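You operate a simulated robot arm through the tools that you are given. There is no shell and no other tool. Be economical: measure what you need, move in short steps, check, and stop when the job is done.

The job below is to be done with a simulated robot arm. You get a single attempt, and the scene is never put back.

Task
Shut the liners drawer. Then press the right zero button two times. Then put the stone from the top of the right side table on the top of the wrap bench. Then open the light box door. The order counts.

Only the result counts: the job must be done as asked and must still hold three seconds after the hand-in. Knocking over, shifting, dropping, spilling or breaking anything else fails it.

Robot
A 6-joint arm with a four-finger gripper on a trunk, on a base that drives. Base frame: it is fixed to the floor where the robot stands at the start and does not move with it; the origin is under the middle of the robot, x ahead of it, y to its left, z up; the surface under the hand at the start is at about z = 540. Lengths are in mm, angles in degrees, forces in N, time in s.
Its first joint turns from -166.0 to 166.0 degrees. Places, roughly: light box door [-3600, 1100, 1000]; liners drawer [700, -100, 300]; right zero button [3000, -700, 1100]; stone (3x2x2 cm) [3100, -1100, 700]; top of the wrap bench [4900, -2500, 600]. Payload 3.67 kg.
Tool frame: the origin (TCP) lies between the finger pads and is the grasp point; the fingertips stand 28 mm ahead of it; z points along the fingers, y is the line along which they close. The gripper opens to 112 mm. The gripper's body begins 73 mm behind the TCP.
Orientation is that of the tool frame in the base frame, as [roll, pitch, yaw] about the fixed x, y, z axes, in that order (R = Rz(yaw) Ry(pitch) Rx(roll)). With the fingers straight down and closing along the base's y, the tool's x points along the base's -x, its y along +y and its z along -z.

Tools
- The arm moves only by the tool nudge_tool. Its argument "motion" is one flat list of numbers, 7 for each row, row after row: the shift along the base's x, y, z in mm, then the turn, a rotation vector about the base's x, y, z in degrees, then the finger opening in mm, from 0 to 112. In form: [dx, dy, dz, rx, ry, rz, claw, dx, dy, dz, rx, ry, rz, claw, ...]. A call has 1 to 12 rows; each row is the pose to reach, as a shift and turn from the pose commanded when the call began. Each row takes 0.2 s and may step no farther than 50 mm and 8.6 degrees from the row before; otherwise, or with a gripper value out of range, the whole call is refused. Where a pose cannot be reached the arm comes as near as it can. A force on the tool above 40 N (or 10 N above the force at the start of the call, whichever is more), or a blocked arm, ends the call early, and 0.2 s more pass. The fingers move at their own pace and stop on an object; they squeeze with about 42 N. The grip force told is the motor's: it shows also when the fingers shut on nothing. Time passes only in rows, and 0.2 s behind the last, so rows that repeat a pose let the fingers close. The reply holds the time, the measured pose of the TCP, the force on the tool along the base axes, the opening and the grip force, in the units named above and with some noise, with the torque about the TCP (base axes, N m) and any sound that the robot's microphone picked up.
- Cameras (640 x 400 px; columns grow to the right, rows downward): "scene" is now at [83.5, 184.3, 1318.5]; the picture's right is [-0.53, -0.85, 0.00], its down [-0.69, 0.43, -0.59] and it looks along [0.50, -0.31, -0.81] (base axes); focal length 251 px, centre (320, 200). "wrist" rides on the gripper at [60, -18, -104] in the tool frame; the picture's right is [0.29, 0.96, 0.00], its down [-0.80, 0.24, -0.55] and it looks along [-0.53, 0.16, 0.83] (tool axes); focal length 234 px, centre (320, 200).
- snapshot(camera): a new picture of that camera. The clock stands still meanwhile.
- roll_base(legs): drives the robot by 1 to 6 legs, each [ahead, left, turn to the left] in mm, mm and degrees, along the robot's own axes; the way and the turn of a leg run together, so that a leg with both is an arc; at most 1500 mm and 180 degrees a leg. The arm and the cameras ride along, it lands a little off, and it stops where it bumps. It gives what a move gives.
- pan_tilt(pan, tilt): turns the head with the scene camera to pan (to the left, within 143 degrees either way) and tilt (down, from -29 to 69), counted from straight ahead of the robot. It gives what a move gives.
- measure_at(camera, pixels): for up to 12 pixels [column, row] of the newest picture of that camera ("zoom" is the newest enlarged one), the place [x, y, z] in the base frame of the surface seen there, good to about 3 mm, but the place of the scene camera against the robot may be out by one fixed shift of up to 25 mm in any direction. The clock stands still meanwhile.
- close_up(camera, box): a new picture of the part [left, top, right, bottom] of that camera's present view, enlarged. The clock stands still meanwhile.
- finish_job(): hands the job in; it is judged then, once.

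Work in short steps. Measure before you move; look again where a grasp or a placing could have gone wrong, and mend it. You have 110 turns and 82 pictures in all, those below and enlarged ones among them. Open the gripper and draw the arm clear of the work before you hand the job in, unless the task says otherwise; then end with one line.

The tools are called by a JSON object that holds its "name" and its "arguments". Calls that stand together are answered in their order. nudge_tool: Moves the arm, as the interface text tells. Its arguments: {"type":"object","properties":{"motion":{"type":"array","items":{"type":"number"}}},"required":["motion"]} The other tools are called the same way: roll_base (legs) drives the base; pan_tilt (pan, tilt) turns the head that bears the scene camera; snapshot (camera) takes a picture; measure_at (camera, pixels) gives the place of the surface under pixels of a picture; close_up (camera, box) takes an enlarged picture of a part of a camera's view; finish_job () hands the job in.

At the start:

```text
time_s: 0.0
position: [672.6, -330.0, 627.5]
tool_rot: [-180.0, 0.0, -180.0]
contact_force: [-0.1, -0.2, 0.4]
torque: [-0.01, 0.0, -0.01]
gripper_width: 112.0
grasp_force: 0.1
robot x, y, heading: [1.8, 1.2, -0.1]
head pan, tilt: [-31.9, 53.8]
```

scene: 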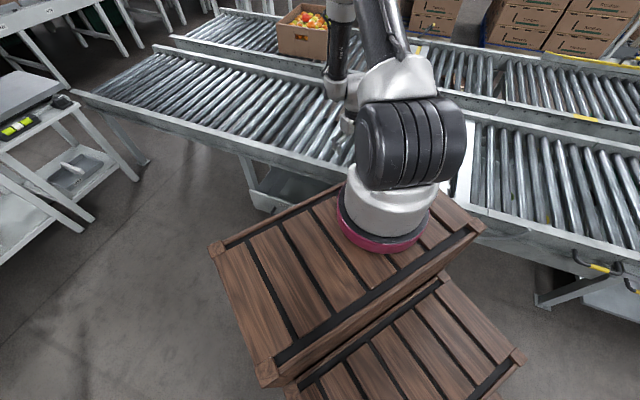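
wrist: 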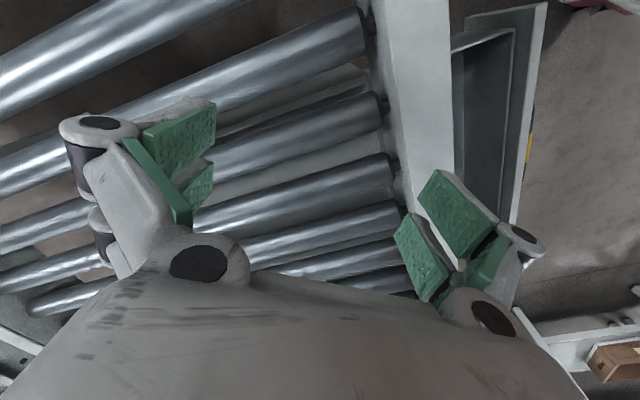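

I look toward the liners drawer first: the start picture shows something under the conveyor near (275,190).

{"name": "pan_tilt", "arguments": {"pan": -5, "tilt": 60}}

{"name": "snapshot", "arguments": {"camera": "scene"}}

```text
time_s: 0.9
position: [672.8, -330.6, 625.2]
tool_rot: [180.0, 0.0, 180.0]
contact_force: [0.4, 0.3, 1.0]
torque: [0.0, 0.0, -0.03]
gripper_width: 112.0
grasp_force: 0.2
robot x, y, heading: [-4.1, -0.0, 0.0]
head pan, tilt: [-5.0, 60.0]
```

```text
79 pictures are left
```

scene: 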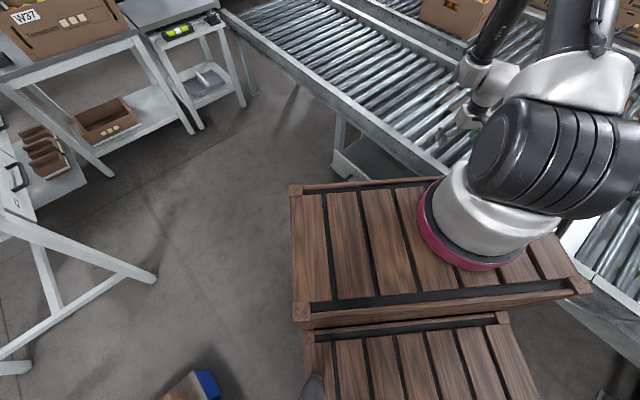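

The view now shows an open drawer with dividers at (45,165) with a dark handle (15,178) at left, and a tray under the conveyor at (370,155). I measure those.

{"name": "measure_at", "arguments": {"camera": "scene", "pixels": [[15, 180], [45, 165], [370, 155], [345, 170], [340, 155], [100, 120], [200, 85], [175, 35], [440, 150], [400, 230], [20, 205]]}}

{"name": "pan_tilt", "arguments": {"pan": 30, "tilt": 40}}

{"name": "snapshot", "arguments": {"camera": "scene"}}

```text
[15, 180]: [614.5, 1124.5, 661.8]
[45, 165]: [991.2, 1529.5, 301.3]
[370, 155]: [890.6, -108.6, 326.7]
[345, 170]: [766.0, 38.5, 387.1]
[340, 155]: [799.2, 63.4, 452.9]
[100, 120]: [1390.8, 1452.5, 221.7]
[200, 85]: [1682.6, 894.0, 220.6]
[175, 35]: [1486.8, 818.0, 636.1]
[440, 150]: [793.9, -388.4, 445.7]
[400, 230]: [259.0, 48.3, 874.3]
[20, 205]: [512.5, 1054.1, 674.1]
```

```text
time_s: 1.9
position: [672.8, -330.4, 626.4]
tool_rot: [-180.0, -0.1, -180.0]
contact_force: [-0.2, 0.1, -1.1]
torque: [0.02, 0.03, 0.0]
gripper_width: 112.0
grasp_force: 0.1
robot x, y, heading: [0.5, 3.2, 0.0]
head pan, tilt: [30.0, 40.0]
```

```text
78 pictures are left
```

scene: 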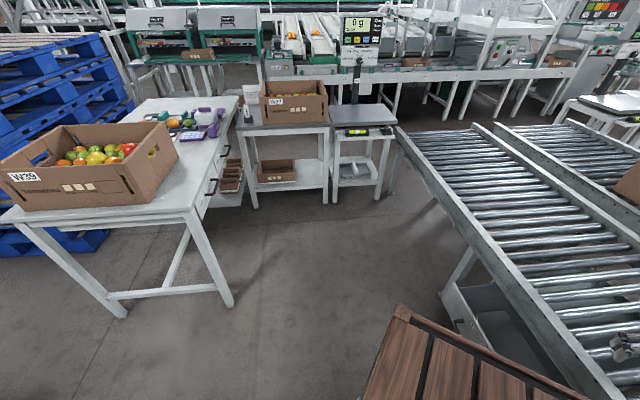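

The open tray below the conveyor fits the liners drawer. I measure it in a wrist picture.

{"name": "snapshot", "arguments": {"camera": "wrist"}}

{"name": "measure_at", "arguments": {"camera": "wrist", "pixels": [[490, 120], [520, 150], [540, 10], [470, 30], [470, 150], [515, 200], [410, 60], [455, 100], [600, 150], [380, 150]]}}

{"name": "measure_at", "arguments": {"camera": "scene", "pixels": [[445, 295], [470, 335], [460, 300], [490, 320], [520, 350], [440, 270], [475, 290]]}}

```text
77 pictures are left
```

wrist: 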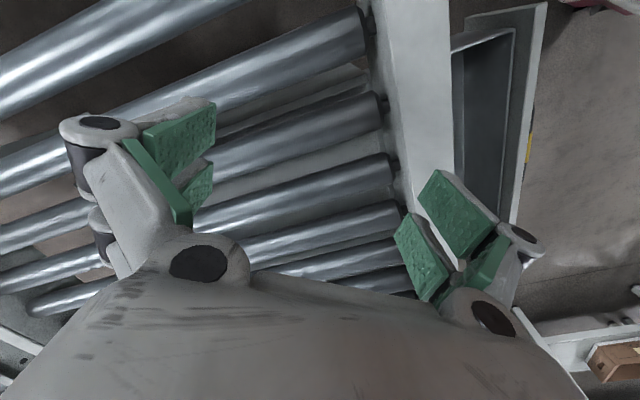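

```text
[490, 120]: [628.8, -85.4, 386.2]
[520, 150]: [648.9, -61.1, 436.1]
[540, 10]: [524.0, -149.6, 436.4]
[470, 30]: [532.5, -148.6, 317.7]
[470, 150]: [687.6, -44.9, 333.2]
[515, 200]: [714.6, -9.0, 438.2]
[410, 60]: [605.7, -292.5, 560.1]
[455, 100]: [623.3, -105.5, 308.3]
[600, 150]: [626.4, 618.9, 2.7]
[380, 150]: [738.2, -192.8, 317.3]
```

```text
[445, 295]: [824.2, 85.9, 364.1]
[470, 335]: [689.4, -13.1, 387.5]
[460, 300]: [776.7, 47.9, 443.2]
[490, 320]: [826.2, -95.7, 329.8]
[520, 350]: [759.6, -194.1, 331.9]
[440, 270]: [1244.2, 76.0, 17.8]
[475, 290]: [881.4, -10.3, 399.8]
```

The drawer front runs from about (524,-150) to (820,70), at 35° to x, with top at z≈438; it shuts along (0.577,-0.817). I swing the hand outside the drawer, yawed -55° with the fingers closed.

{"name": "nudge_tool", "arguments": {"motion": [-9, 44, 10, 0, 0, -6.1, 0, -18, 89, 20, 0, 0, -12.2, 0, -27, 133, 30, 0, 0, -18.3, 0, -36, 178, 40, 0, 0, -24.4, 0, -45, 222, 40, 0, 0, -30.5, 0, -54, 267, 40, 0, 0, -36.6, 0, -63, 311, 40, 0, 0, -42.8, 0, -72, 356, 40, 0, 0, -48.9, 0, -80, 400, 40, 0, 0, -55, 0]}}

{"name": "snapshot", "arguments": {"camera": "wrist"}}

```text
time_s: 3.9
position: [592.4, 68.9, 664.8]
tool_rot: [-180.0, 0.0, 124.9]
contact_force: [0.1, -0.7, -0.4]
torque: [0.0, 0.02, 0.05]
gripper_width: 0.0
grasp_force: 36.1
robot x, y, heading: [-1.8, 1.8, 0.1]
head pan, tilt: [30.0, 40.0]
```

```text
76 pictures are left
```

wrist: 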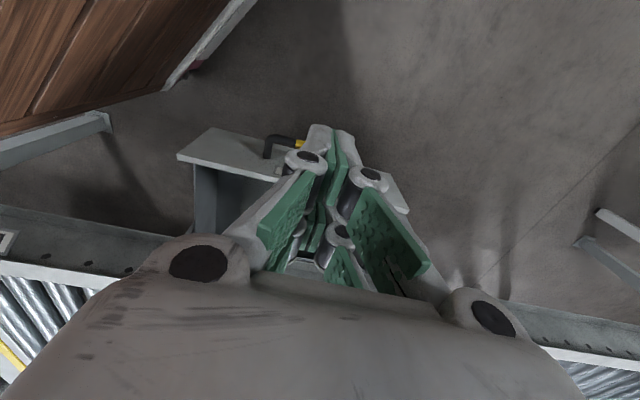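

The drawer front spans (180,155) to about (405,205) with a handle near (285,145). I measure those.

{"name": "measure_at", "arguments": {"camera": "wrist", "pixels": [[185, 156], [275, 140], [298, 143], [402, 203], [230, 140], [260, 150], [265, 155], [395, 180], [240, 185], [100, 245], [560, 315], [110, 290]]}}

```text
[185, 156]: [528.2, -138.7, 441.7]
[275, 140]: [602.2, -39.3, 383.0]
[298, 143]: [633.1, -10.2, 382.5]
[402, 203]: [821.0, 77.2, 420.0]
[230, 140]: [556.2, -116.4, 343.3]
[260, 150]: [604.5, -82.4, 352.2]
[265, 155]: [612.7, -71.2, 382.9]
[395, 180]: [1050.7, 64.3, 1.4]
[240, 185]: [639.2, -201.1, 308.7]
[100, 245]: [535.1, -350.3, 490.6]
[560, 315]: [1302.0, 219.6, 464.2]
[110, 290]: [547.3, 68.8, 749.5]
```

I tilt the hand 50° toward the drawer and lower it so that the tip sits about 60 mm outside the panel, above the handle.

{"name": "nudge_tool", "arguments": {"motion": [6, -5, -39, -6.81, -4.81, 0, 0, 12, -11, -77, -13.6, -9.6, 0, 0, 18, -16, -116, -20.4, -14.4, 0, 0, 24, -22, -155, -27.2, -19.2, 0, 0, 30, -28, -194, -34, -24, 0, 0, 36, -33, -232, -40.8, -28.8, 0, 0]}}

{"name": "snapshot", "arguments": {"camera": "wrist"}}

```text
time_s: 5.3
position: [628.1, 36.7, 434.5]
tool_rot: [179.8, 50.0, 124.9]
contact_force: [0.3, 0.3, 0.4]
torque: [-0.01, 0.02, 0.0]
gripper_width: 0.0
grasp_force: 35.5
robot x, y, heading: [1.5, -4.4, 0.1]
head pan, tilt: [30.0, 40.0]
```

```text
75 pictures are left
```

wrist: 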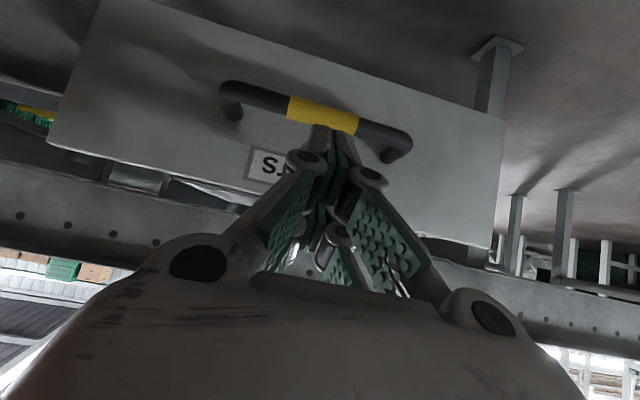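

The tip is above the handle, and the upside-down label starting with "S" fits "LINERS". I push along d.

{"name": "nudge_tool", "arguments": {"motion": [14, -20, 0, 0, 0, 0, 0, 29, -41, 0, 0, 0, 0, 0, 46, -65, 0, 0, 0, 0, 0, 63, -90, 0, 0, 0, 0, 0, 81, -114, 0, 0, 0, 0, 0, 98, -139, 0, 0, 0, 0, 0]}}

{"name": "snapshot", "arguments": {"camera": "wrist"}}

```text
time_s: 6.7
position: [726.4, -101.6, 433.9]
tool_rot: [179.7, 49.9, 125.0]
contact_force: [0.3, -0.1, 0.9]
torque: [0.01, 0.01, -0.02]
gripper_width: 0.0
grasp_force: 35.5
robot x, y, heading: [-0.0, -0.1, 0.2]
head pan, tilt: [30.0, 40.0]
```

```text
74 pictures are left
```

wrist: 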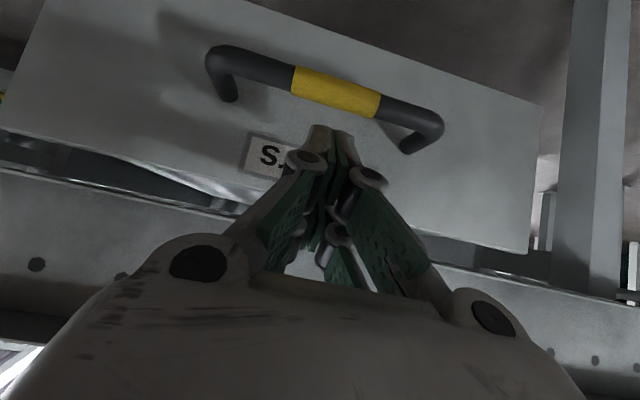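

The drawer moved with almost no force. I continue pushing until it stops.

{"name": "nudge_tool", "arguments": {"motion": [14, -20, 0, 0, 0, 0, 0, 26, -37, 0, 0, 0, 0, 0, 37, -53, 0, 0, 0, 0, 0, 49, -69, 0, 0, 0, 0, 0, 58, -82, 0, 0, 0, 0, 0, 66, -94, 0, 0, 0, 0, 0, 75, -106, 0, 0, 0, 0, 0]}}

{"name": "snapshot", "arguments": {"camera": "wrist"}}

```text
time_s: 7.4
position: [753.2, -139.5, 435.4]
tool_rot: [179.9, 49.8, 124.9]
contact_force: [-7.2, 5.0, 11.7]
torque: [-0.3, -0.28, -0.14]
gripper_width: 6.0
grasp_force: 35.6
robot x, y, heading: [-0.1, 0.7, 0.1]
head pan, tilt: [30.0, 40.0]
stopped in row 3: the force on the tool passed its limit at 102 N (the readings are from after the stop); the commanded pose is now the measured one
```

```text
73 pictures are left
```

wrist: 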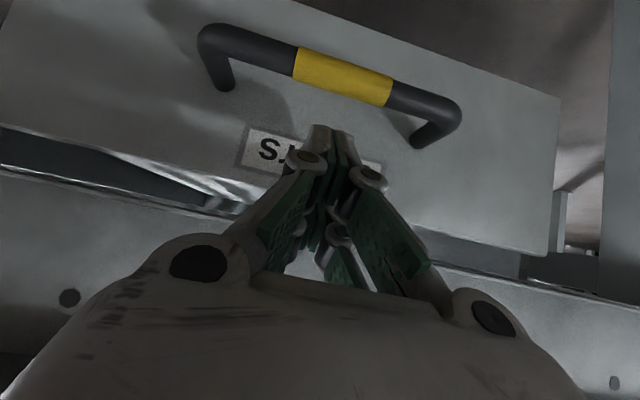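

A hard stop came after about 185 mm of travel. I check the panel against the rail.

{"name": "measure_at", "arguments": {"camera": "wrist", "pixels": [[20, 120], [100, 150], [545, 250], [540, 130], [20, 190], [100, 215], [560, 320], [60, 60], [60, 165], [490, 290]]}}

```text
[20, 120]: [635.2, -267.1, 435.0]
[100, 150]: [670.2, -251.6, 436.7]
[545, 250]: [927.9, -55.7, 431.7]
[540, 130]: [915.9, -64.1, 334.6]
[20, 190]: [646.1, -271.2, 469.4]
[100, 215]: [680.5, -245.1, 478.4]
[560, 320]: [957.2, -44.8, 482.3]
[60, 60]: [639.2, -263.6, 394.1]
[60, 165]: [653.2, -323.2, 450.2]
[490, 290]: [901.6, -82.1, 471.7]
```

The panel is flush with the rail, so the drawer is shut. I back off along -d, raise and level the hand.

{"name": "nudge_tool", "arguments": {"motion": [-14, 20, 0, 0, 0, 0, 0, -40, 57, 10, 0, 0, 0, 0, -60, 85, 35, 0, 0, 0, 0, -75, 105, 75, 6.81, 4.81, 0, 0, -85, 115, 120, 13.6, 9.6, 0, 0, -95, 120, 165, 20.4, 14.4, 0, 0, -105, 120, 210, 27.2, 19.2, 0, 0, -115, 120, 255, 34, 24, 0, 0, -125, 120, 300, 40.8, 28.8, 0, 0]}}

{"name": "pan_tilt", "arguments": {"pan": -10, "tilt": 20}}

{"name": "snapshot", "arguments": {"camera": "wrist"}}

{"name": "snapshot", "arguments": {"camera": "scene"}}

```text
time_s: 9.4
position: [622.1, -20.4, 728.0]
tool_rot: [-179.8, 1.1, 124.3]
contact_force: [1.1, 0.1, -0.5]
torque: [-0.02, 0.07, 0.01]
gripper_width: 0.0
grasp_force: 35.5
out of reach, approached as far as the arm can: row 9
robot x, y, heading: [1.8, 2.9, 0.0]
head pan, tilt: [30.0, 40.0]
```

```text
time_s: 10.5
position: [622.0, -20.8, 727.7]
tool_rot: [-179.8, 1.1, 124.3]
contact_force: [-0.4, 0.6, 0.3]
torque: [-0.01, -0.02, 0.01]
gripper_width: 0.0
grasp_force: 35.3
robot x, y, heading: [-1.7, 0.5, 0.1]
head pan, tilt: [-10.0, 20.0]
```

```text
72 pictures are left
```

wrist: 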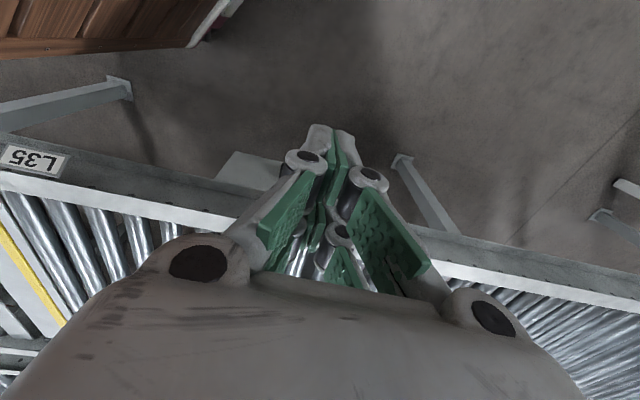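

```text
71 pictures are left
```

scene: 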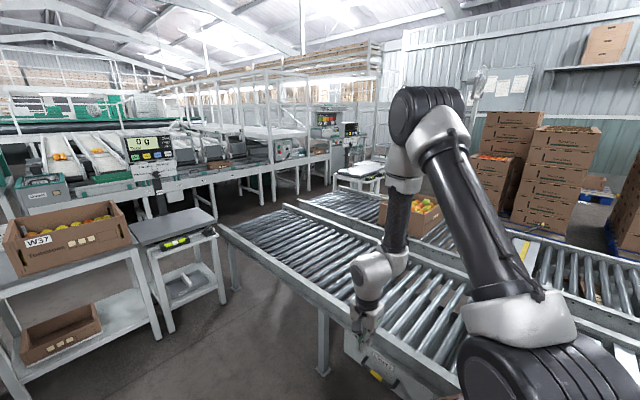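

I check the drawer and map the room: conveyor end, tables, and the indicator screens near (330,125).

{"name": "measure_at", "arguments": {"camera": "wrist", "pixels": [[240, 170], [250, 155], [180, 185], [425, 195]]}}

{"name": "measure_at", "arguments": {"camera": "scene", "pixels": [[225, 232], [287, 208], [230, 285], [228, 290], [200, 220], [325, 120], [350, 130], [365, 165], [360, 185], [270, 200], [310, 145], [240, 215]]}}

{"name": "close_up", "arguments": {"camera": "scene", "box": [200, 80, 420, 220]}}

```text
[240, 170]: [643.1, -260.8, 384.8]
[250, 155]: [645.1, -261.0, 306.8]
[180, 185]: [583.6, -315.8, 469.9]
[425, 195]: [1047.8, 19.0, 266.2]
```

```text
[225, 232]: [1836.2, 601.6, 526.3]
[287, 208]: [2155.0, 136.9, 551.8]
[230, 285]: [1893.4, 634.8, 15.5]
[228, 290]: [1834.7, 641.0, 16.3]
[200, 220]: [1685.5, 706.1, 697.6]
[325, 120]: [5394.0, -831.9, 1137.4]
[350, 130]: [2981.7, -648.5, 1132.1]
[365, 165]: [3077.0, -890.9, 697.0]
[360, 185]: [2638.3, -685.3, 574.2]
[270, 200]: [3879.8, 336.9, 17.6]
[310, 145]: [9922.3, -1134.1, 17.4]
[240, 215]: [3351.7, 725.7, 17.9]
```

```text
2.86 times, centred on (310, 150) of scene
```

zoom: 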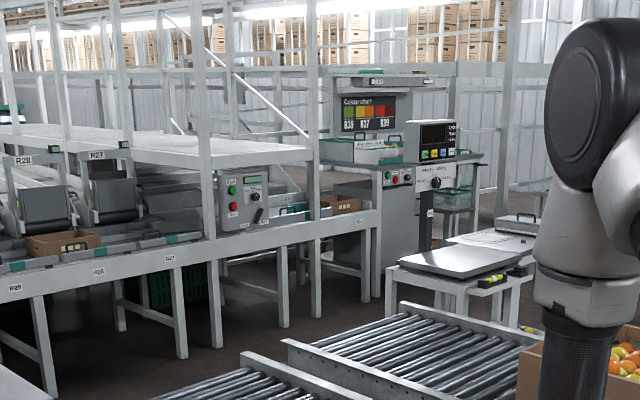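

The right scale is at about (3080,-890). The way past the conveyor end looks narrow, so I look around for a route.

{"name": "pan_tilt", "arguments": {"pan": -80, "tilt": 25}}

{"name": "snapshot", "arguments": {"camera": "scene"}}

{"name": "measure_at", "arguments": {"camera": "scene", "pixels": [[320, 200], [100, 200], [200, 300], [500, 200], [600, 250], [400, 120], [250, 150], [320, 350], [550, 350]]}}

{"name": "pan_tilt", "arguments": {"pan": 60, "tilt": 25}}

{"name": "snapshot", "arguments": {"camera": "scene"}}

{"name": "pan_tilt", "arguments": {"pan": 140, "tilt": 25}}

{"name": "snapshot", "arguments": {"camera": "scene"}}

```text
time_s: 11.9
position: [622.2, -19.7, 727.7]
tool_rot: [-179.9, 1.1, 124.3]
contact_force: [0.3, -0.4, 0.7]
torque: [-0.01, 0.02, -0.01]
gripper_width: 0.1
grasp_force: 35.9
robot x, y, heading: [-3.6, -0.5, -0.0]
head pan, tilt: [-80.0, 25.0]
```

```text
69 pictures are left
```

scene: 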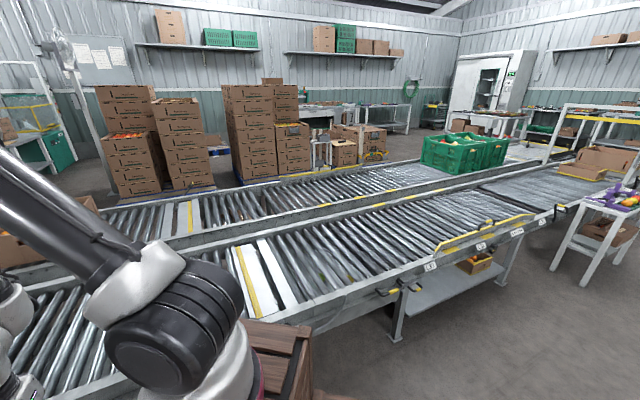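

```text
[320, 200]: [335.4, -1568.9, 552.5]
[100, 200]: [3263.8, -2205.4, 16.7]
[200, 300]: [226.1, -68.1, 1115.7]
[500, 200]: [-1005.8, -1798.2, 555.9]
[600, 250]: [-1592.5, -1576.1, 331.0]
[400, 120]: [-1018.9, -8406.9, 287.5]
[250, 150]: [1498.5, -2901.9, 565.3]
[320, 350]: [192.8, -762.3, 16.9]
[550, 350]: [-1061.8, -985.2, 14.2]
```

```text
time_s: 14.1
position: [622.2, -20.6, 726.8]
tool_rot: [-179.8, 1.1, 124.3]
contact_force: [0.5, -0.4, -0.3]
torque: [0.01, -0.01, 0.01]
gripper_width: 0.1
grasp_force: 35.7
robot x, y, heading: [2.5, 0.9, 0.2]
head pan, tilt: [60.0, 25.0]
```

```text
68 pictures are left
```

scene: 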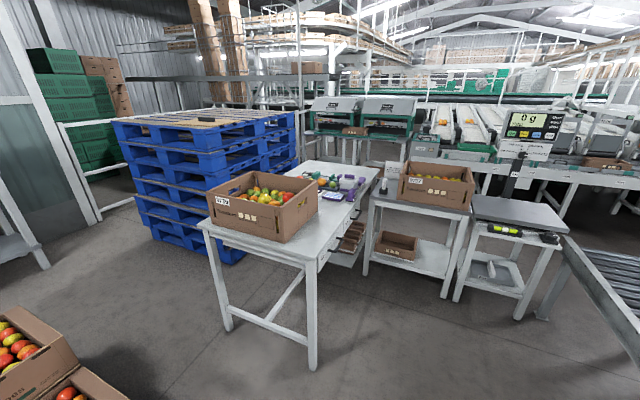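

```text
time_s: 15.7
position: [621.1, -21.3, 726.6]
tool_rot: [-179.8, 1.0, 124.3]
contact_force: [-0.4, 0.0, 1.3]
torque: [-0.02, -0.01, -0.03]
gripper_width: 0.1
grasp_force: 36.4
robot x, y, heading: [2.5, -0.6, -0.2]
head pan, tilt: [140.0, 25.0]
```

```text
67 pictures are left
```

scene: 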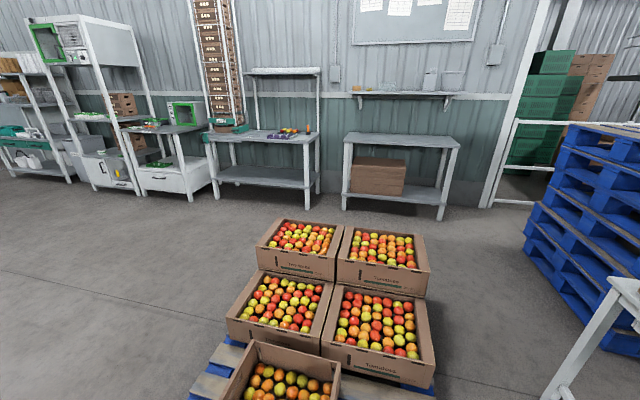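

I look toward the other conveyor end.

{"name": "pan_tilt", "arguments": {"pan": -125, "tilt": 20}}

{"name": "snapshot", "arguments": {"camera": "scene"}}

{"name": "measure_at", "arguments": {"camera": "scene", "pixels": [[320, 200], [250, 200], [200, 180], [150, 150], [400, 200], [450, 220], [320, 150], [250, 130], [350, 250], [200, 250], [100, 170], [550, 200]]}}

```text
time_s: 19.3
position: [621.6, -21.4, 727.1]
tool_rot: [-179.8, 1.1, 124.3]
contact_force: [0.7, 0.0, 0.3]
torque: [0.0, -0.02, -0.02]
gripper_width: 0.0
grasp_force: 35.8
robot x, y, heading: [-0.3, -1.0, -0.0]
head pan, tilt: [-125.0, 20.0]
```

```text
66 pictures are left
```

scene: 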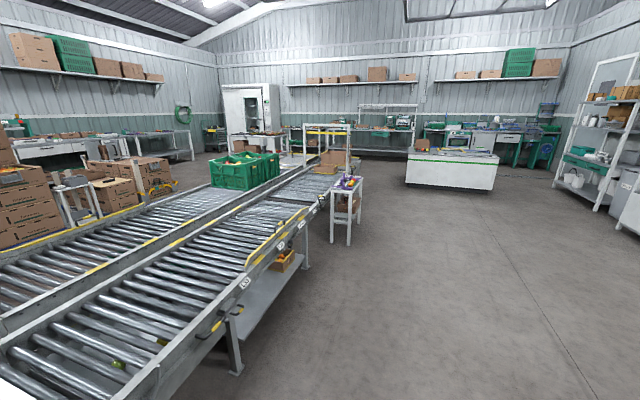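

```text
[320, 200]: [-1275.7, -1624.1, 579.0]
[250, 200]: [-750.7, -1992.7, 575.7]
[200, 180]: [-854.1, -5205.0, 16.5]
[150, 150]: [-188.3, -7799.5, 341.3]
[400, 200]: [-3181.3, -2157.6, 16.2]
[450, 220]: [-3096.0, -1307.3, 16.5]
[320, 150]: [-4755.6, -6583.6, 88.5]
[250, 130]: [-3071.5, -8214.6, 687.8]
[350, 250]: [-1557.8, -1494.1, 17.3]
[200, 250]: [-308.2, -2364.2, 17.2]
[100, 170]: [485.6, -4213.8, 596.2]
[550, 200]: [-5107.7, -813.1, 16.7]
```

I examine the left side more closely for a passage behind the packing table.

{"name": "pan_tilt", "arguments": {"pan": 50, "tilt": 20}}

{"name": "snapshot", "arguments": {"camera": "scene"}}

{"name": "measure_at", "arguments": {"camera": "scene", "pixels": [[245, 185], [350, 165], [300, 185], [450, 120], [420, 225], [470, 230], [250, 285], [400, 130], [520, 175], [290, 125], [390, 250], [460, 200]]}}

{"name": "close_up", "arguments": {"camera": "scene", "box": [360, 80, 640, 260]}}

```text
time_s: 22.0
position: [621.3, -20.7, 727.5]
tool_rot: [-179.7, 1.1, 124.3]
contact_force: [-0.9, -0.4, -0.1]
torque: [0.02, 0.02, 0.03]
gripper_width: 0.0
grasp_force: 35.8
robot x, y, heading: [-0.7, -6.6, 0.2]
head pan, tilt: [50.0, 20.0]
```

```text
65 pictures are left
```

scene: 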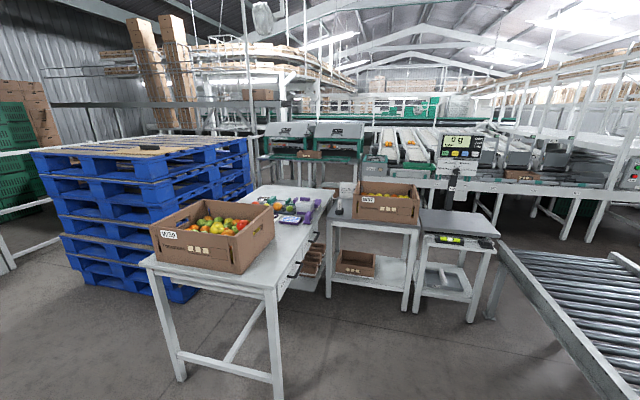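

```text
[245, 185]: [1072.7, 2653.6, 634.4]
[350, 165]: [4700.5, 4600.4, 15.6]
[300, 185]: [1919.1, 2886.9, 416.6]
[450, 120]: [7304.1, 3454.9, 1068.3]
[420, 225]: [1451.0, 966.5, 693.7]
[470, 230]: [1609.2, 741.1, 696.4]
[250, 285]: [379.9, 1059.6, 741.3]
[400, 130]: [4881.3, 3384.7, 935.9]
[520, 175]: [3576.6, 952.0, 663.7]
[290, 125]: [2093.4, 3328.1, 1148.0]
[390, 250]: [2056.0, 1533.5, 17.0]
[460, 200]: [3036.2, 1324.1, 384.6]
```

```text
2.22 times, centred on (500, 170) of scene
```

zoom: 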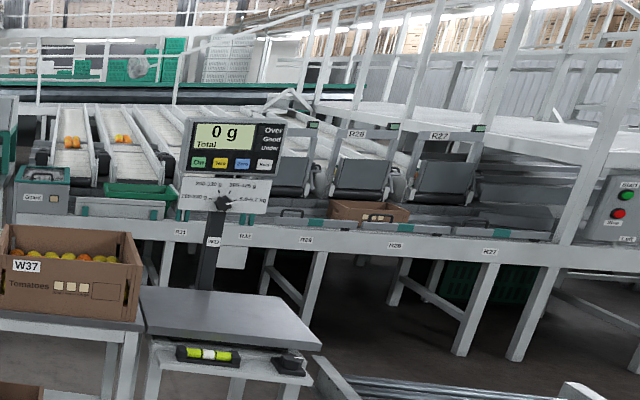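

The -x side looks open, so I plan to go around that end. I check what stands close behind me before turning.

{"name": "pan_tilt", "arguments": {"pan": 143, "tilt": 50}}

{"name": "snapshot", "arguments": {"camera": "scene"}}

{"name": "measure_at", "arguments": {"camera": "scene", "pixels": [[320, 200], [200, 300], [320, 300], [100, 200], [450, 200], [320, 380], [150, 350], [250, 250], [420, 300]]}}

{"name": "pan_tilt", "arguments": {"pan": -143, "tilt": 45}}

{"name": "snapshot", "arguments": {"camera": "scene"}}

{"name": "measure_at", "arguments": {"camera": "scene", "pixels": [[320, 200], [200, 300], [320, 300], [100, 200], [450, 200], [320, 380], [150, 350], [250, 250], [420, 300], [550, 300]]}}

```text
time_s: 23.6
position: [622.7, -20.5, 726.8]
tool_rot: [-179.8, 1.2, 124.3]
contact_force: [-0.3, 0.6, -0.6]
torque: [-0.01, 0.04, 0.0]
gripper_width: 0.1
grasp_force: 35.7
robot x, y, heading: [4.1, 0.8, -0.0]
head pan, tilt: [143.0, 50.0]
```

```text
63 pictures are left
```

scene: 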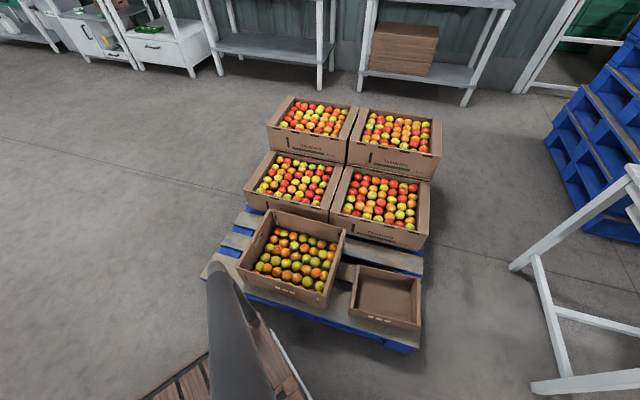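

```text
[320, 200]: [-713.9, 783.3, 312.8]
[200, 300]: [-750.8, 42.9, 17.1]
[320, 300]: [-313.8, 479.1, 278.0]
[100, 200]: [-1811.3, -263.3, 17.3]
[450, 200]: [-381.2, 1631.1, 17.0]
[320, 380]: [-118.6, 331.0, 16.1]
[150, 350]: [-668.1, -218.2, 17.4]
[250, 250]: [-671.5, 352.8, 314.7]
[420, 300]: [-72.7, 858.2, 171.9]
```

```text
time_s: 27.6
position: [622.4, -19.9, 726.7]
tool_rot: [-179.8, 1.1, 124.3]
contact_force: [0.4, 0.3, -0.2]
torque: [0.0, 0.01, 0.0]
gripper_width: 0.1
grasp_force: 36.0
robot x, y, heading: [-2.0, 0.8, 0.0]
head pan, tilt: [-143.0, 45.0]
```

```text
62 pictures are left
```

scene: 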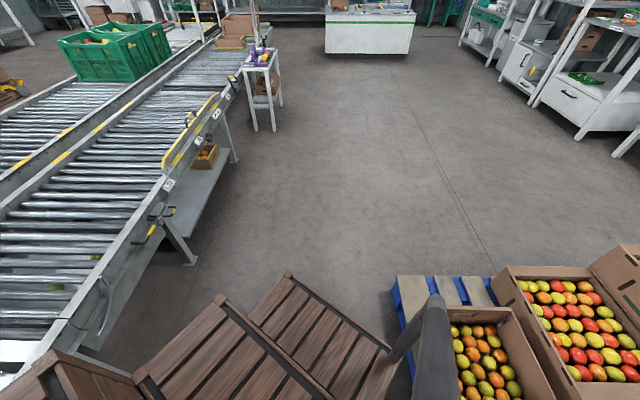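

```text
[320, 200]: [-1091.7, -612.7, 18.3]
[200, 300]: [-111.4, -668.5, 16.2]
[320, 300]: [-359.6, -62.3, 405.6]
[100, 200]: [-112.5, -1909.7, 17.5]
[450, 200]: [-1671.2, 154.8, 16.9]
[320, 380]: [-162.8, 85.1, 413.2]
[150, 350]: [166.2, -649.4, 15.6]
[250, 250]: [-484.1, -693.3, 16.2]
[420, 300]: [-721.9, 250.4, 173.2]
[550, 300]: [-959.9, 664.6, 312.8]
```

The pallet is close at left-rear (its corner about (-700,130)). I back out diagonally between pallet and conveyor, then turn to face -x.

{"name": "roll_base", "arguments": {"legs": [[-100, -150, 0], [-800, -350, 0], [-500, -100, 0], [0, 0, -150]]}}

{"name": "pan_tilt", "arguments": {"pan": -20, "tilt": 20}}

{"name": "snapshot", "arguments": {"camera": "scene"}}

{"name": "measure_at", "arguments": {"camera": "scene", "pixels": [[320, 200], [200, 200], [100, 200], [250, 160], [150, 160], [400, 200], [500, 200], [350, 150], [300, 250], [450, 160], [50, 180], [200, 300]]}}

```text
time_s: 42.1
position: [-1949.2, -893.6, 727.7]
tool_rot: [-179.9, 1.2, -25.1]
contact_force: [0.0, -0.3, -0.6]
torque: [0.01, 0.0, 0.0]
gripper_width: 0.1
grasp_force: 35.7
robot x, y, heading: [-1399.4, -600.5, -150.0]
head pan, tilt: [-143.0, 45.0]
```

```text
time_s: 44.1
position: [-1948.6, -891.5, 727.2]
tool_rot: [-179.8, 1.2, -25.0]
contact_force: [-0.3, -0.3, 0.9]
torque: [0.0, 0.03, -0.01]
gripper_width: 0.2
grasp_force: 36.0
robot x, y, heading: [-1398.3, -600.8, -150.1]
head pan, tilt: [-20.0, 20.0]
```

```text
61 pictures are left
```

scene: 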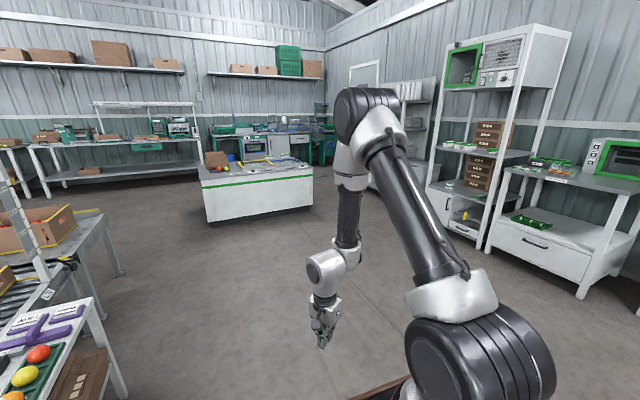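

```text
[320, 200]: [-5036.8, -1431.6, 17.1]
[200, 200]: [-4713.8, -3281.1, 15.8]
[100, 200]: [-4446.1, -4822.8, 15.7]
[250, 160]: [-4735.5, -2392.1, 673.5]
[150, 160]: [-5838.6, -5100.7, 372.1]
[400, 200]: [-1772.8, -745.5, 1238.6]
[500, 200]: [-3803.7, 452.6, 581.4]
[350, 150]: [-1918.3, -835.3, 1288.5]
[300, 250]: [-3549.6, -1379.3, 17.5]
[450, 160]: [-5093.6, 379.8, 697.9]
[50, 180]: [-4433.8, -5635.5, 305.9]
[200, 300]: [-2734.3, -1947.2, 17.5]
```

I measure the conveyor's end at (105,215) and the leg at (120,270).

{"name": "measure_at", "arguments": {"camera": "scene", "pixels": [[103, 215], [118, 273], [70, 210], [208, 220], [20, 195], [140, 220], [95, 300], [120, 385], [207, 180]]}}

{"name": "close_up", "arguments": {"camera": "scene", "box": [0, 80, 220, 300]}}

```text
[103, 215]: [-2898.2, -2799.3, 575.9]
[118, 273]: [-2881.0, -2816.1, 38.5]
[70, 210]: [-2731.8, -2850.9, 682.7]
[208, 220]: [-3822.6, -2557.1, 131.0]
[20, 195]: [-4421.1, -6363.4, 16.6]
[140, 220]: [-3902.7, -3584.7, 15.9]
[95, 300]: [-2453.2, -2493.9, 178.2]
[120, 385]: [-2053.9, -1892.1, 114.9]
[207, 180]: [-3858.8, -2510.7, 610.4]
```

```text
1.82 times, centred on (110, 190) of scene
```

zoom: 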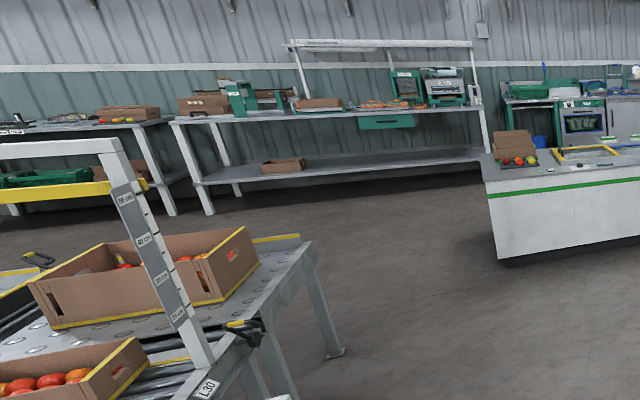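

There is a gap of about 980 mm between the conveyor end (-2900,-2800) and the island corner (-3840,-2540). I drive through its middle with heading -105°.

{"name": "roll_base", "arguments": {"legs": [[1045, 60, 0], [1045, 60, 0], [0, 0, 45]]}}

{"name": "pan_tilt", "arguments": {"pan": 25, "tilt": 30}}

{"name": "snapshot", "arguments": {"camera": "scene"}}

{"name": "measure_at", "arguments": {"camera": "scene", "pixels": [[320, 200], [200, 200], [100, 200], [250, 160], [150, 160], [400, 200], [500, 200], [350, 150], [300, 250], [450, 160], [50, 180], [550, 250]]}}

```text
time_s: 56.5
position: [-3334.1, -2340.4, 726.6]
tool_rot: [-179.8, 1.1, 19.9]
contact_force: [0.4, 0.4, 0.1]
torque: [0.01, 0.01, -0.01]
gripper_width: 0.0
grasp_force: 35.3
robot x, y, heading: [-3154.0, -1747.3, -105.1]
head pan, tilt: [-20.0, 20.0]
```

```text
time_s: 57.7
position: [-3334.1, -2341.9, 726.0]
tool_rot: [-179.8, 1.1, 19.8]
contact_force: [-0.2, -0.5, -0.4]
torque: [-0.05, 0.02, 0.0]
gripper_width: 0.3
grasp_force: 35.4
robot x, y, heading: [-3151.4, -1748.6, -105.3]
head pan, tilt: [25.0, 30.0]
```

```text
59 pictures are left
```

scene: 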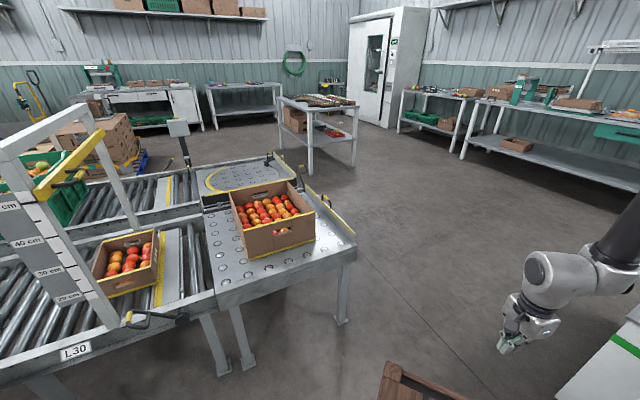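

```text
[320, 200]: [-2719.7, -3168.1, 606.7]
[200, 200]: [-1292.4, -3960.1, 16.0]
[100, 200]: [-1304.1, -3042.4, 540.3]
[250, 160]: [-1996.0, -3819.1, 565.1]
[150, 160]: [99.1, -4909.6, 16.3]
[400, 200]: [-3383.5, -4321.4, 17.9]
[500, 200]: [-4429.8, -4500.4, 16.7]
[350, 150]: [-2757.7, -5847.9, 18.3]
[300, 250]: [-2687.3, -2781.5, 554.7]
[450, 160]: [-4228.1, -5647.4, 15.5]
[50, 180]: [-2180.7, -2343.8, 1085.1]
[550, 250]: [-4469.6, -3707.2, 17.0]
```

The second conveyor ends near (275,155), with a small table at (315,130). I measure these to choose the path.

{"name": "measure_at", "arguments": {"camera": "scene", "pixels": [[355, 240], [325, 195], [275, 152], [311, 172], [354, 165], [280, 100], [402, 130], [183, 150], [200, 145], [240, 140], [120, 170], [460, 158]]}}

{"name": "roll_base", "arguments": {"legs": [[946, 20, 0]]}}

{"name": "pan_tilt", "arguments": {"pan": 70, "tilt": 20}}

{"name": "snapshot", "arguments": {"camera": "scene"}}

{"name": "measure_at", "arguments": {"camera": "scene", "pixels": [[320, 200], [200, 200], [100, 200], [250, 160], [150, 160], [400, 200], [500, 200], [350, 150], [300, 250], [450, 160], [50, 180], [550, 250]]}}

```text
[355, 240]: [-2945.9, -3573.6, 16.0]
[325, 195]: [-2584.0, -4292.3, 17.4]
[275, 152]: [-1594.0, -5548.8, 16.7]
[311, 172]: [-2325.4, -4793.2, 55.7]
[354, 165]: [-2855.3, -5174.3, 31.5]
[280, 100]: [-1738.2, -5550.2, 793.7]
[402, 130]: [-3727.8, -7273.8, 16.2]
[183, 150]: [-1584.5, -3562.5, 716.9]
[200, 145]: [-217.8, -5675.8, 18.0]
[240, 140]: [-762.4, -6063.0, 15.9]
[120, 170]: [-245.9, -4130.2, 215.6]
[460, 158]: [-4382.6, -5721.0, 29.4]
```

```text
time_s: 62.7
position: [-3567.9, -3271.7, 727.7]
tool_rot: [-179.7, 1.1, 19.8]
contact_force: [1.0, 0.1, 0.9]
torque: [0.02, -0.04, -0.01]
gripper_width: 0.0
grasp_force: 35.6
robot x, y, heading: [-3385.5, -2673.8, -105.4]
head pan, tilt: [25.0, 30.0]
```

```text
time_s: 63.8
position: [-3567.8, -3271.6, 727.3]
tool_rot: [-179.8, 1.0, 19.9]
contact_force: [-0.9, 0.1, 0.3]
torque: [0.03, 0.01, -0.03]
gripper_width: 0.0
grasp_force: 35.4
robot x, y, heading: [-3382.1, -2680.2, -105.3]
head pan, tilt: [70.0, 20.0]
```

```text
58 pictures are left
```

scene: 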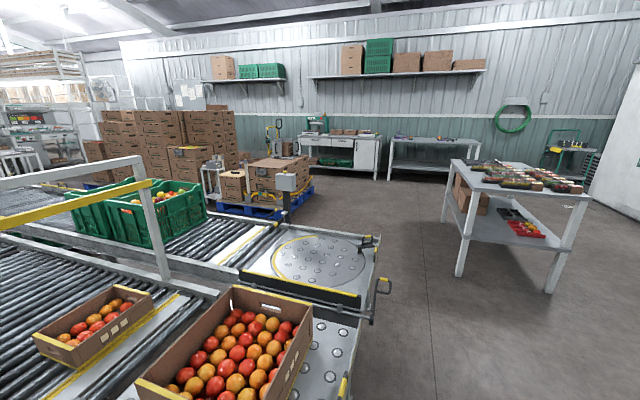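

```text
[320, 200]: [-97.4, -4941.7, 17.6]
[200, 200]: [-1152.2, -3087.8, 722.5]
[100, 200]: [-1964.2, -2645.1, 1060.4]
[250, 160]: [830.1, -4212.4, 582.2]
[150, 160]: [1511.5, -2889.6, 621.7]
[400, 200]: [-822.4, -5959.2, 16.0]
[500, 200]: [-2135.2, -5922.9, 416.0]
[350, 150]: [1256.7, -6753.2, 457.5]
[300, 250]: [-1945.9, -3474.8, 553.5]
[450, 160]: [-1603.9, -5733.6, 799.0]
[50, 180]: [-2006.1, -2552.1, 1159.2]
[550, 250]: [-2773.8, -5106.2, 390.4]
```

I measure the conveyor 2 end (375,250) and the small table's near edge for the gap.

{"name": "measure_at", "arguments": {"camera": "scene", "pixels": [[378, 245], [372, 312], [384, 286], [371, 240], [460, 272], [444, 220], [550, 290], [452, 165], [578, 200], [315, 190], [290, 195], [358, 330]]}}

```text
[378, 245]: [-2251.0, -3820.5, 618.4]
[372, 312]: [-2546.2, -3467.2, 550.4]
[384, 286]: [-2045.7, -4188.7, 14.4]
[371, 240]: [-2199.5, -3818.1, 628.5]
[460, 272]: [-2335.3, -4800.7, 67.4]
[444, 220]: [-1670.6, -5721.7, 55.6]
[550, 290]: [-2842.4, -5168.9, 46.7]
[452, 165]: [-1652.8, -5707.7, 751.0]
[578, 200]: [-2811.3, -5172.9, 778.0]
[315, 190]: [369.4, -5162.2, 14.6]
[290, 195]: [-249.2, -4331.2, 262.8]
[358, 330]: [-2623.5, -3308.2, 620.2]
```

The gap is about 920 mm with its middle near (-2260,-4330). I drive to (-3250,-4250) and turn to heading 0.

{"name": "roll_base", "arguments": {"legs": [[700, 60, 0], [779, 480, 0], [0, 0, 103]]}}

{"name": "pan_tilt", "arguments": {"pan": 0, "tilt": 25}}

{"name": "snapshot", "arguments": {"camera": "scene"}}

{"name": "measure_at", "arguments": {"camera": "scene", "pixels": [[200, 200], [100, 200], [250, 160], [150, 220], [300, 170], [320, 130], [270, 140], [350, 150], [550, 250], [280, 180], [290, 220], [230, 180]]}}

```text
time_s: 76.4
position: [-2636.7, -4293.4, 727.1]
tool_rot: [-179.8, 1.1, 123.2]
contact_force: [0.2, 0.1, -0.7]
torque: [-0.01, 0.01, -0.02]
gripper_width: 0.0
grasp_force: 35.9
robot x, y, heading: [-3255.9, -4251.7, -1.9]
head pan, tilt: [70.0, 20.0]
```

```text
time_s: 77.8
position: [-2636.2, -4291.4, 728.1]
tool_rot: [-179.8, 1.0, 123.2]
contact_force: [-0.4, -0.7, 0.1]
torque: [0.01, -0.01, -0.01]
gripper_width: 0.2
grasp_force: 35.9
robot x, y, heading: [-3259.5, -4251.4, -1.6]
head pan, tilt: [0.0, 25.0]
```

```text
57 pictures are left
```

scene: 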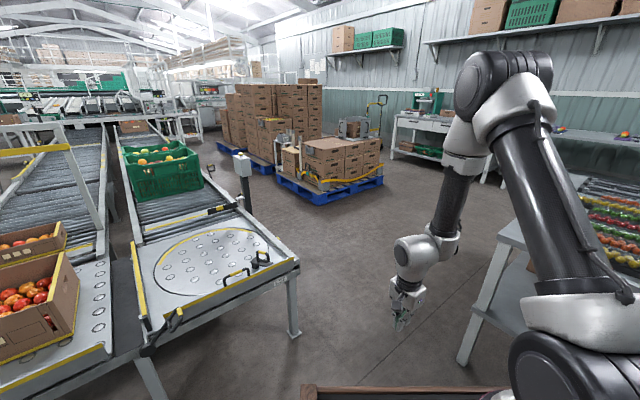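

```text
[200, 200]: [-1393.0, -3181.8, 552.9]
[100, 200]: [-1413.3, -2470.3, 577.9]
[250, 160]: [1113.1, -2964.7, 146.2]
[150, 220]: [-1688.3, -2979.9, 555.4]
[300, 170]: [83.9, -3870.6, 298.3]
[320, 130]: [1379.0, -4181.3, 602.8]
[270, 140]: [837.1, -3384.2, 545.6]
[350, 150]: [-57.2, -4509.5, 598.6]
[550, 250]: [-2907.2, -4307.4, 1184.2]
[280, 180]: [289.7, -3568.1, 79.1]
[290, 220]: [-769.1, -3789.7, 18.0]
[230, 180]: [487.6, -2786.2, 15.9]
```

I check my own footprint from the crate edge at the bottom of the picture.

{"name": "measure_at", "arguments": {"camera": "scene", "pixels": [[312, 392], [400, 393], [490, 394], [263, 258], [293, 330], [470, 345], [243, 195]]}}

```text
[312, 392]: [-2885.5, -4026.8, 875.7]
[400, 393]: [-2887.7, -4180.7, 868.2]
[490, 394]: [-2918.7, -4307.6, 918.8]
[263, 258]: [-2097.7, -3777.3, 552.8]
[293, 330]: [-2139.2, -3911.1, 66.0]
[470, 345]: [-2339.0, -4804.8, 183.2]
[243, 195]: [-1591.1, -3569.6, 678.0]
```

The robot is about ±240 mm wide with its front at +370. I drive straight through the gap at heading -2°, then turn along the aisle at 35°.

{"name": "roll_base", "arguments": {"legs": [[900, -60, 0], [860, 20, 0], [0, 0, 37], [1000, 180, 0]]}}

{"name": "pan_tilt", "arguments": {"pan": -5, "tilt": 20}}

{"name": "snapshot", "arguments": {"camera": "scene"}}

{"name": "measure_at", "arguments": {"camera": "scene", "pixels": [[200, 200], [100, 200], [250, 160], [150, 220], [300, 170], [320, 130], [270, 140], [350, 150], [280, 180], [290, 220], [230, 180]]}}

```text
time_s: 93.3
position: [-271.3, -3286.0, 726.8]
tool_rot: [-179.7, 1.1, 160.3]
contact_force: [0.1, 0.3, 0.4]
torque: [0.02, -0.01, 0.01]
gripper_width: 0.3
grasp_force: 34.9
robot x, y, heading: [-791.3, -3629.9, 35.0]
head pan, tilt: [0.0, 25.0]
```

```text
time_s: 93.9
position: [-270.3, -3286.4, 726.9]
tool_rot: [-179.8, 1.2, 160.3]
contact_force: [-0.3, -0.1, 0.4]
torque: [0.0, -0.02, 0.0]
gripper_width: 0.2
grasp_force: 35.1
robot x, y, heading: [-795.6, -3626.9, 35.4]
head pan, tilt: [-5.0, 20.0]
```

```text
56 pictures are left
```

scene: 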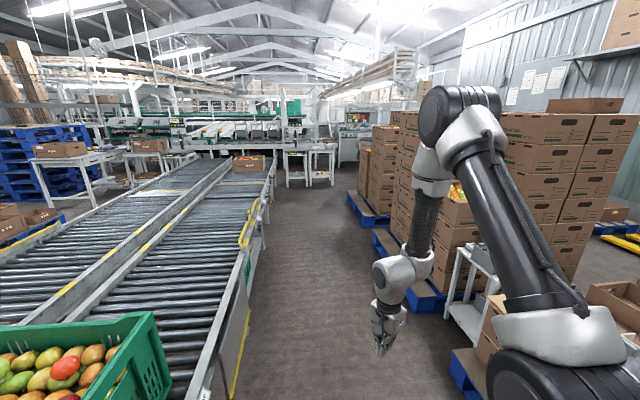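

```text
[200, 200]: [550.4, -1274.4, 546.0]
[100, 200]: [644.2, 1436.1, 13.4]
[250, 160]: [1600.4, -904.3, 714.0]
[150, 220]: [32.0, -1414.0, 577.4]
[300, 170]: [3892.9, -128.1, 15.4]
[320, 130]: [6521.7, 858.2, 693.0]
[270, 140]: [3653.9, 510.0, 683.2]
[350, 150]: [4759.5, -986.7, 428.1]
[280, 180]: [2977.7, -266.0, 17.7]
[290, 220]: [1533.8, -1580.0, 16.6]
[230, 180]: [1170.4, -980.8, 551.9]
```

The aisle is clear ahead. I check the side margins before driving on.

{"name": "measure_at", "arguments": {"camera": "scene", "pixels": [[410, 300], [374, 245], [350, 200], [250, 215], [265, 200], [235, 380], [445, 300], [460, 370], [292, 185], [330, 185], [300, 150], [322, 150]]}}

{"name": "close_up", "arguments": {"camera": "scene", "box": [220, 90, 400, 210]}}

```text
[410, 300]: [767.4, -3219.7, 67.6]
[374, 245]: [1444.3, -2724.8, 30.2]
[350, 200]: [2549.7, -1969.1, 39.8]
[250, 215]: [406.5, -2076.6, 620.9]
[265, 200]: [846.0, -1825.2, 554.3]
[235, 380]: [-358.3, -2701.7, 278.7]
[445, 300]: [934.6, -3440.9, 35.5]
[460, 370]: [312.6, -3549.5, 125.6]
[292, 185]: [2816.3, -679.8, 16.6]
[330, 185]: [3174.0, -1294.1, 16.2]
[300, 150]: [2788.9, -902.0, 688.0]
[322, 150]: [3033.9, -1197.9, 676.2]
```

```text
3.33 times, centred on (310, 150) of scene
```

zoom: 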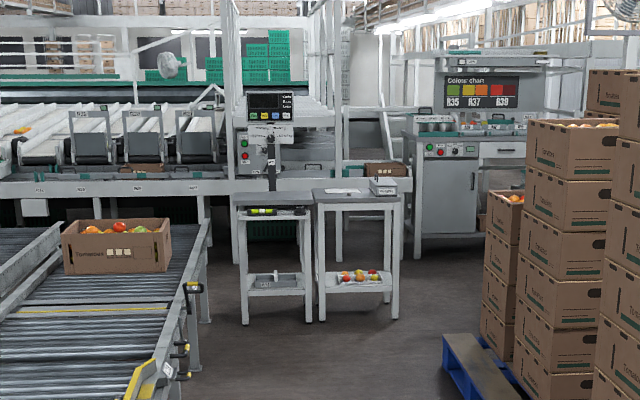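

Both stands face the aisle; the indicator stands over the left one. I drive up to about (2000,-1620).

{"name": "roll_base", "arguments": {"legs": [[1200, 0, 0], [1200, 0, 0], [1030, 0, 0]]}}

{"name": "pan_tilt", "arguments": {"pan": 10, "tilt": 20}}

{"name": "snapshot", "arguments": {"camera": "scene"}}

```text
time_s: 110.6
position: [2511.8, -1280.0, 728.3]
tool_rot: [-179.8, 1.1, 161.3]
contact_force: [-0.5, -0.2, 0.4]
torque: [0.01, 0.01, -0.04]
gripper_width: 0.1
grasp_force: 35.5
robot x, y, heading: [1994.6, -1625.7, 36.1]
head pan, tilt: [-5.0, 20.0]
```

```text
time_s: 111.4
position: [2513.9, -1279.8, 727.0]
tool_rot: [-179.7, 1.1, 161.3]
contact_force: [0.8, -0.1, 0.6]
torque: [0.0, 0.0, 0.0]
gripper_width: 0.1
grasp_force: 36.3
robot x, y, heading: [2000.2, -1629.9, 35.9]
head pan, tilt: [10.0, 20.0]
```

```text
54 pictures are left
```

scene: 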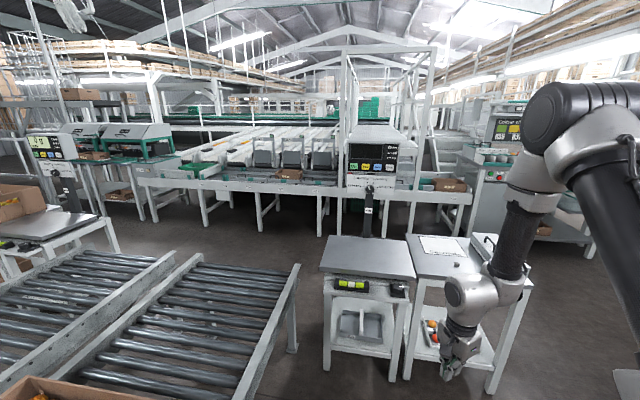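

The scale is ahead. I zoom in on the indicator and measure the stand.

{"name": "close_up", "arguments": {"camera": "scene", "box": [330, 130, 430, 192]}}

{"name": "measure_at", "arguments": {"camera": "scene", "pixels": [[327, 236], [405, 238], [320, 273], [415, 278], [365, 167], [377, 168], [391, 169], [353, 166], [410, 236], [470, 240], [298, 265], [415, 240]]}}

{"name": "measure_at", "arguments": {"camera": "zoom", "pixels": [[160, 234], [215, 236], [300, 237], [385, 240], [150, 150], [410, 150], [200, 320], [380, 320]]}}

```text
6.40 times, centred on (380, 161) of scene
```

zoom: 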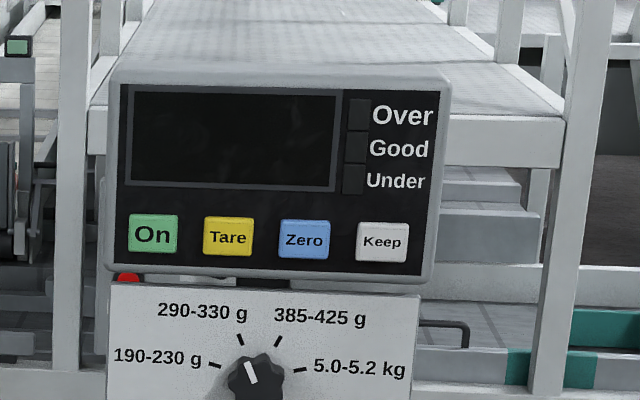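

```text
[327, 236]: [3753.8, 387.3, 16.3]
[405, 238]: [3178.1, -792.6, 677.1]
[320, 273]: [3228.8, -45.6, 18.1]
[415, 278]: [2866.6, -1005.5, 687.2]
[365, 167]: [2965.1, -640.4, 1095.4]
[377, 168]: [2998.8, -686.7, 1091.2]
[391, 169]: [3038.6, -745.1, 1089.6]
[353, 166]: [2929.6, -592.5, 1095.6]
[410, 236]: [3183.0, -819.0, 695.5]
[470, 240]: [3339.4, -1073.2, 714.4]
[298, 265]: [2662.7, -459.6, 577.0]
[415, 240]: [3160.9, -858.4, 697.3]
```

```text
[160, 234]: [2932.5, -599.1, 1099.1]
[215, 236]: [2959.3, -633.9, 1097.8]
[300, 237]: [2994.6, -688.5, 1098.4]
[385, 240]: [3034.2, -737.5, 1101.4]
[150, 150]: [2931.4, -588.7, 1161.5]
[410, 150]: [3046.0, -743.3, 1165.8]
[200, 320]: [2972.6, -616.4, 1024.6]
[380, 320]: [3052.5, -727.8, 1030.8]
```

Zero (zoom (303,239)) is near (2995,-689,1098), on a panel facing heading 36°, matching mine. First I yaw the hand so that it can then tilt forward.

{"name": "nudge_tool", "arguments": {"motion": [0, 0, -5, 0, 0, 7.8, 0, 0, 0, -10, 0, 0, 15.6, 0, 0, 0, -10, 0, 0, 23.4, 0, 0, 0, -10, 0, 0, 31.2, 0, 0, 0, -10, 0, 0, 39, 0, 0, 0, -10, 0, 0, 46.8, 0, 0, 0, -10, 0, 0, 54.6, 0]}}

```text
time_s: 113.0
position: [2512.1, -1279.3, 716.5]
tool_rot: [-179.7, 1.1, -144.0]
contact_force: [0.0, -0.2, 0.5]
torque: [-0.04, -0.03, -0.02]
gripper_width: 0.0
grasp_force: 35.7
robot x, y, heading: [1997.2, -1633.8, 36.3]
head pan, tilt: [10.0, 20.0]
```

Now I tilt the tool up to horizontal while rising to z≈1100.

{"name": "nudge_tool", "arguments": {"motion": [-5, 7, 35, 4.81, -6.62, 0, 0, -11, 15, 70, 9.62, -13.2, 0, 0, -16, 22, 105, 14.4, -19.9, 0, 0, -21, 29, 140, 19.2, -26.5, 0, 0, -27, 37, 175, 24.0, -33.1, 0, 0, -32, 44, 210, 28.9, -39.7, 0, 0, -38, 52, 245, 33.7, -46.3, 0, 0, -43, 59, 280, 38.5, -53, 0, 0, -48, 66, 315, 43.3, -59.6, 0, 0, -54, 74, 350, 48.1, -66.2, 0, 0, -59, 81, 384, 52.9, -72.8, 0, 0]}}

{"name": "snapshot", "arguments": {"camera": "scene"}}

```text
time_s: 115.4
position: [2448.8, -1159.4, 1111.3]
tool_rot: [8.0, 88.8, 43.7]
contact_force: [0.7, -0.2, -0.3]
torque: [0.04, 0.0, 0.02]
gripper_width: 0.0
grasp_force: 35.9
out of reach, approached as far as the arm can: row 1, 2, 3, 4, 5, 6, 7, 8, 9, 10, 11
robot x, y, heading: [1996.8, -1631.7, 36.2]
head pan, tilt: [10.0, 20.0]
```

```text
52 pictures are left
```

scene: 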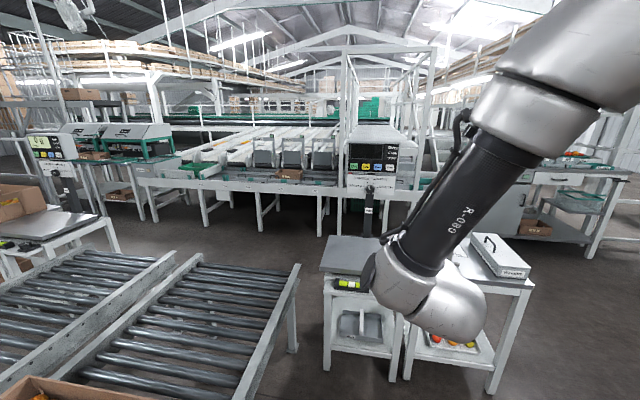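

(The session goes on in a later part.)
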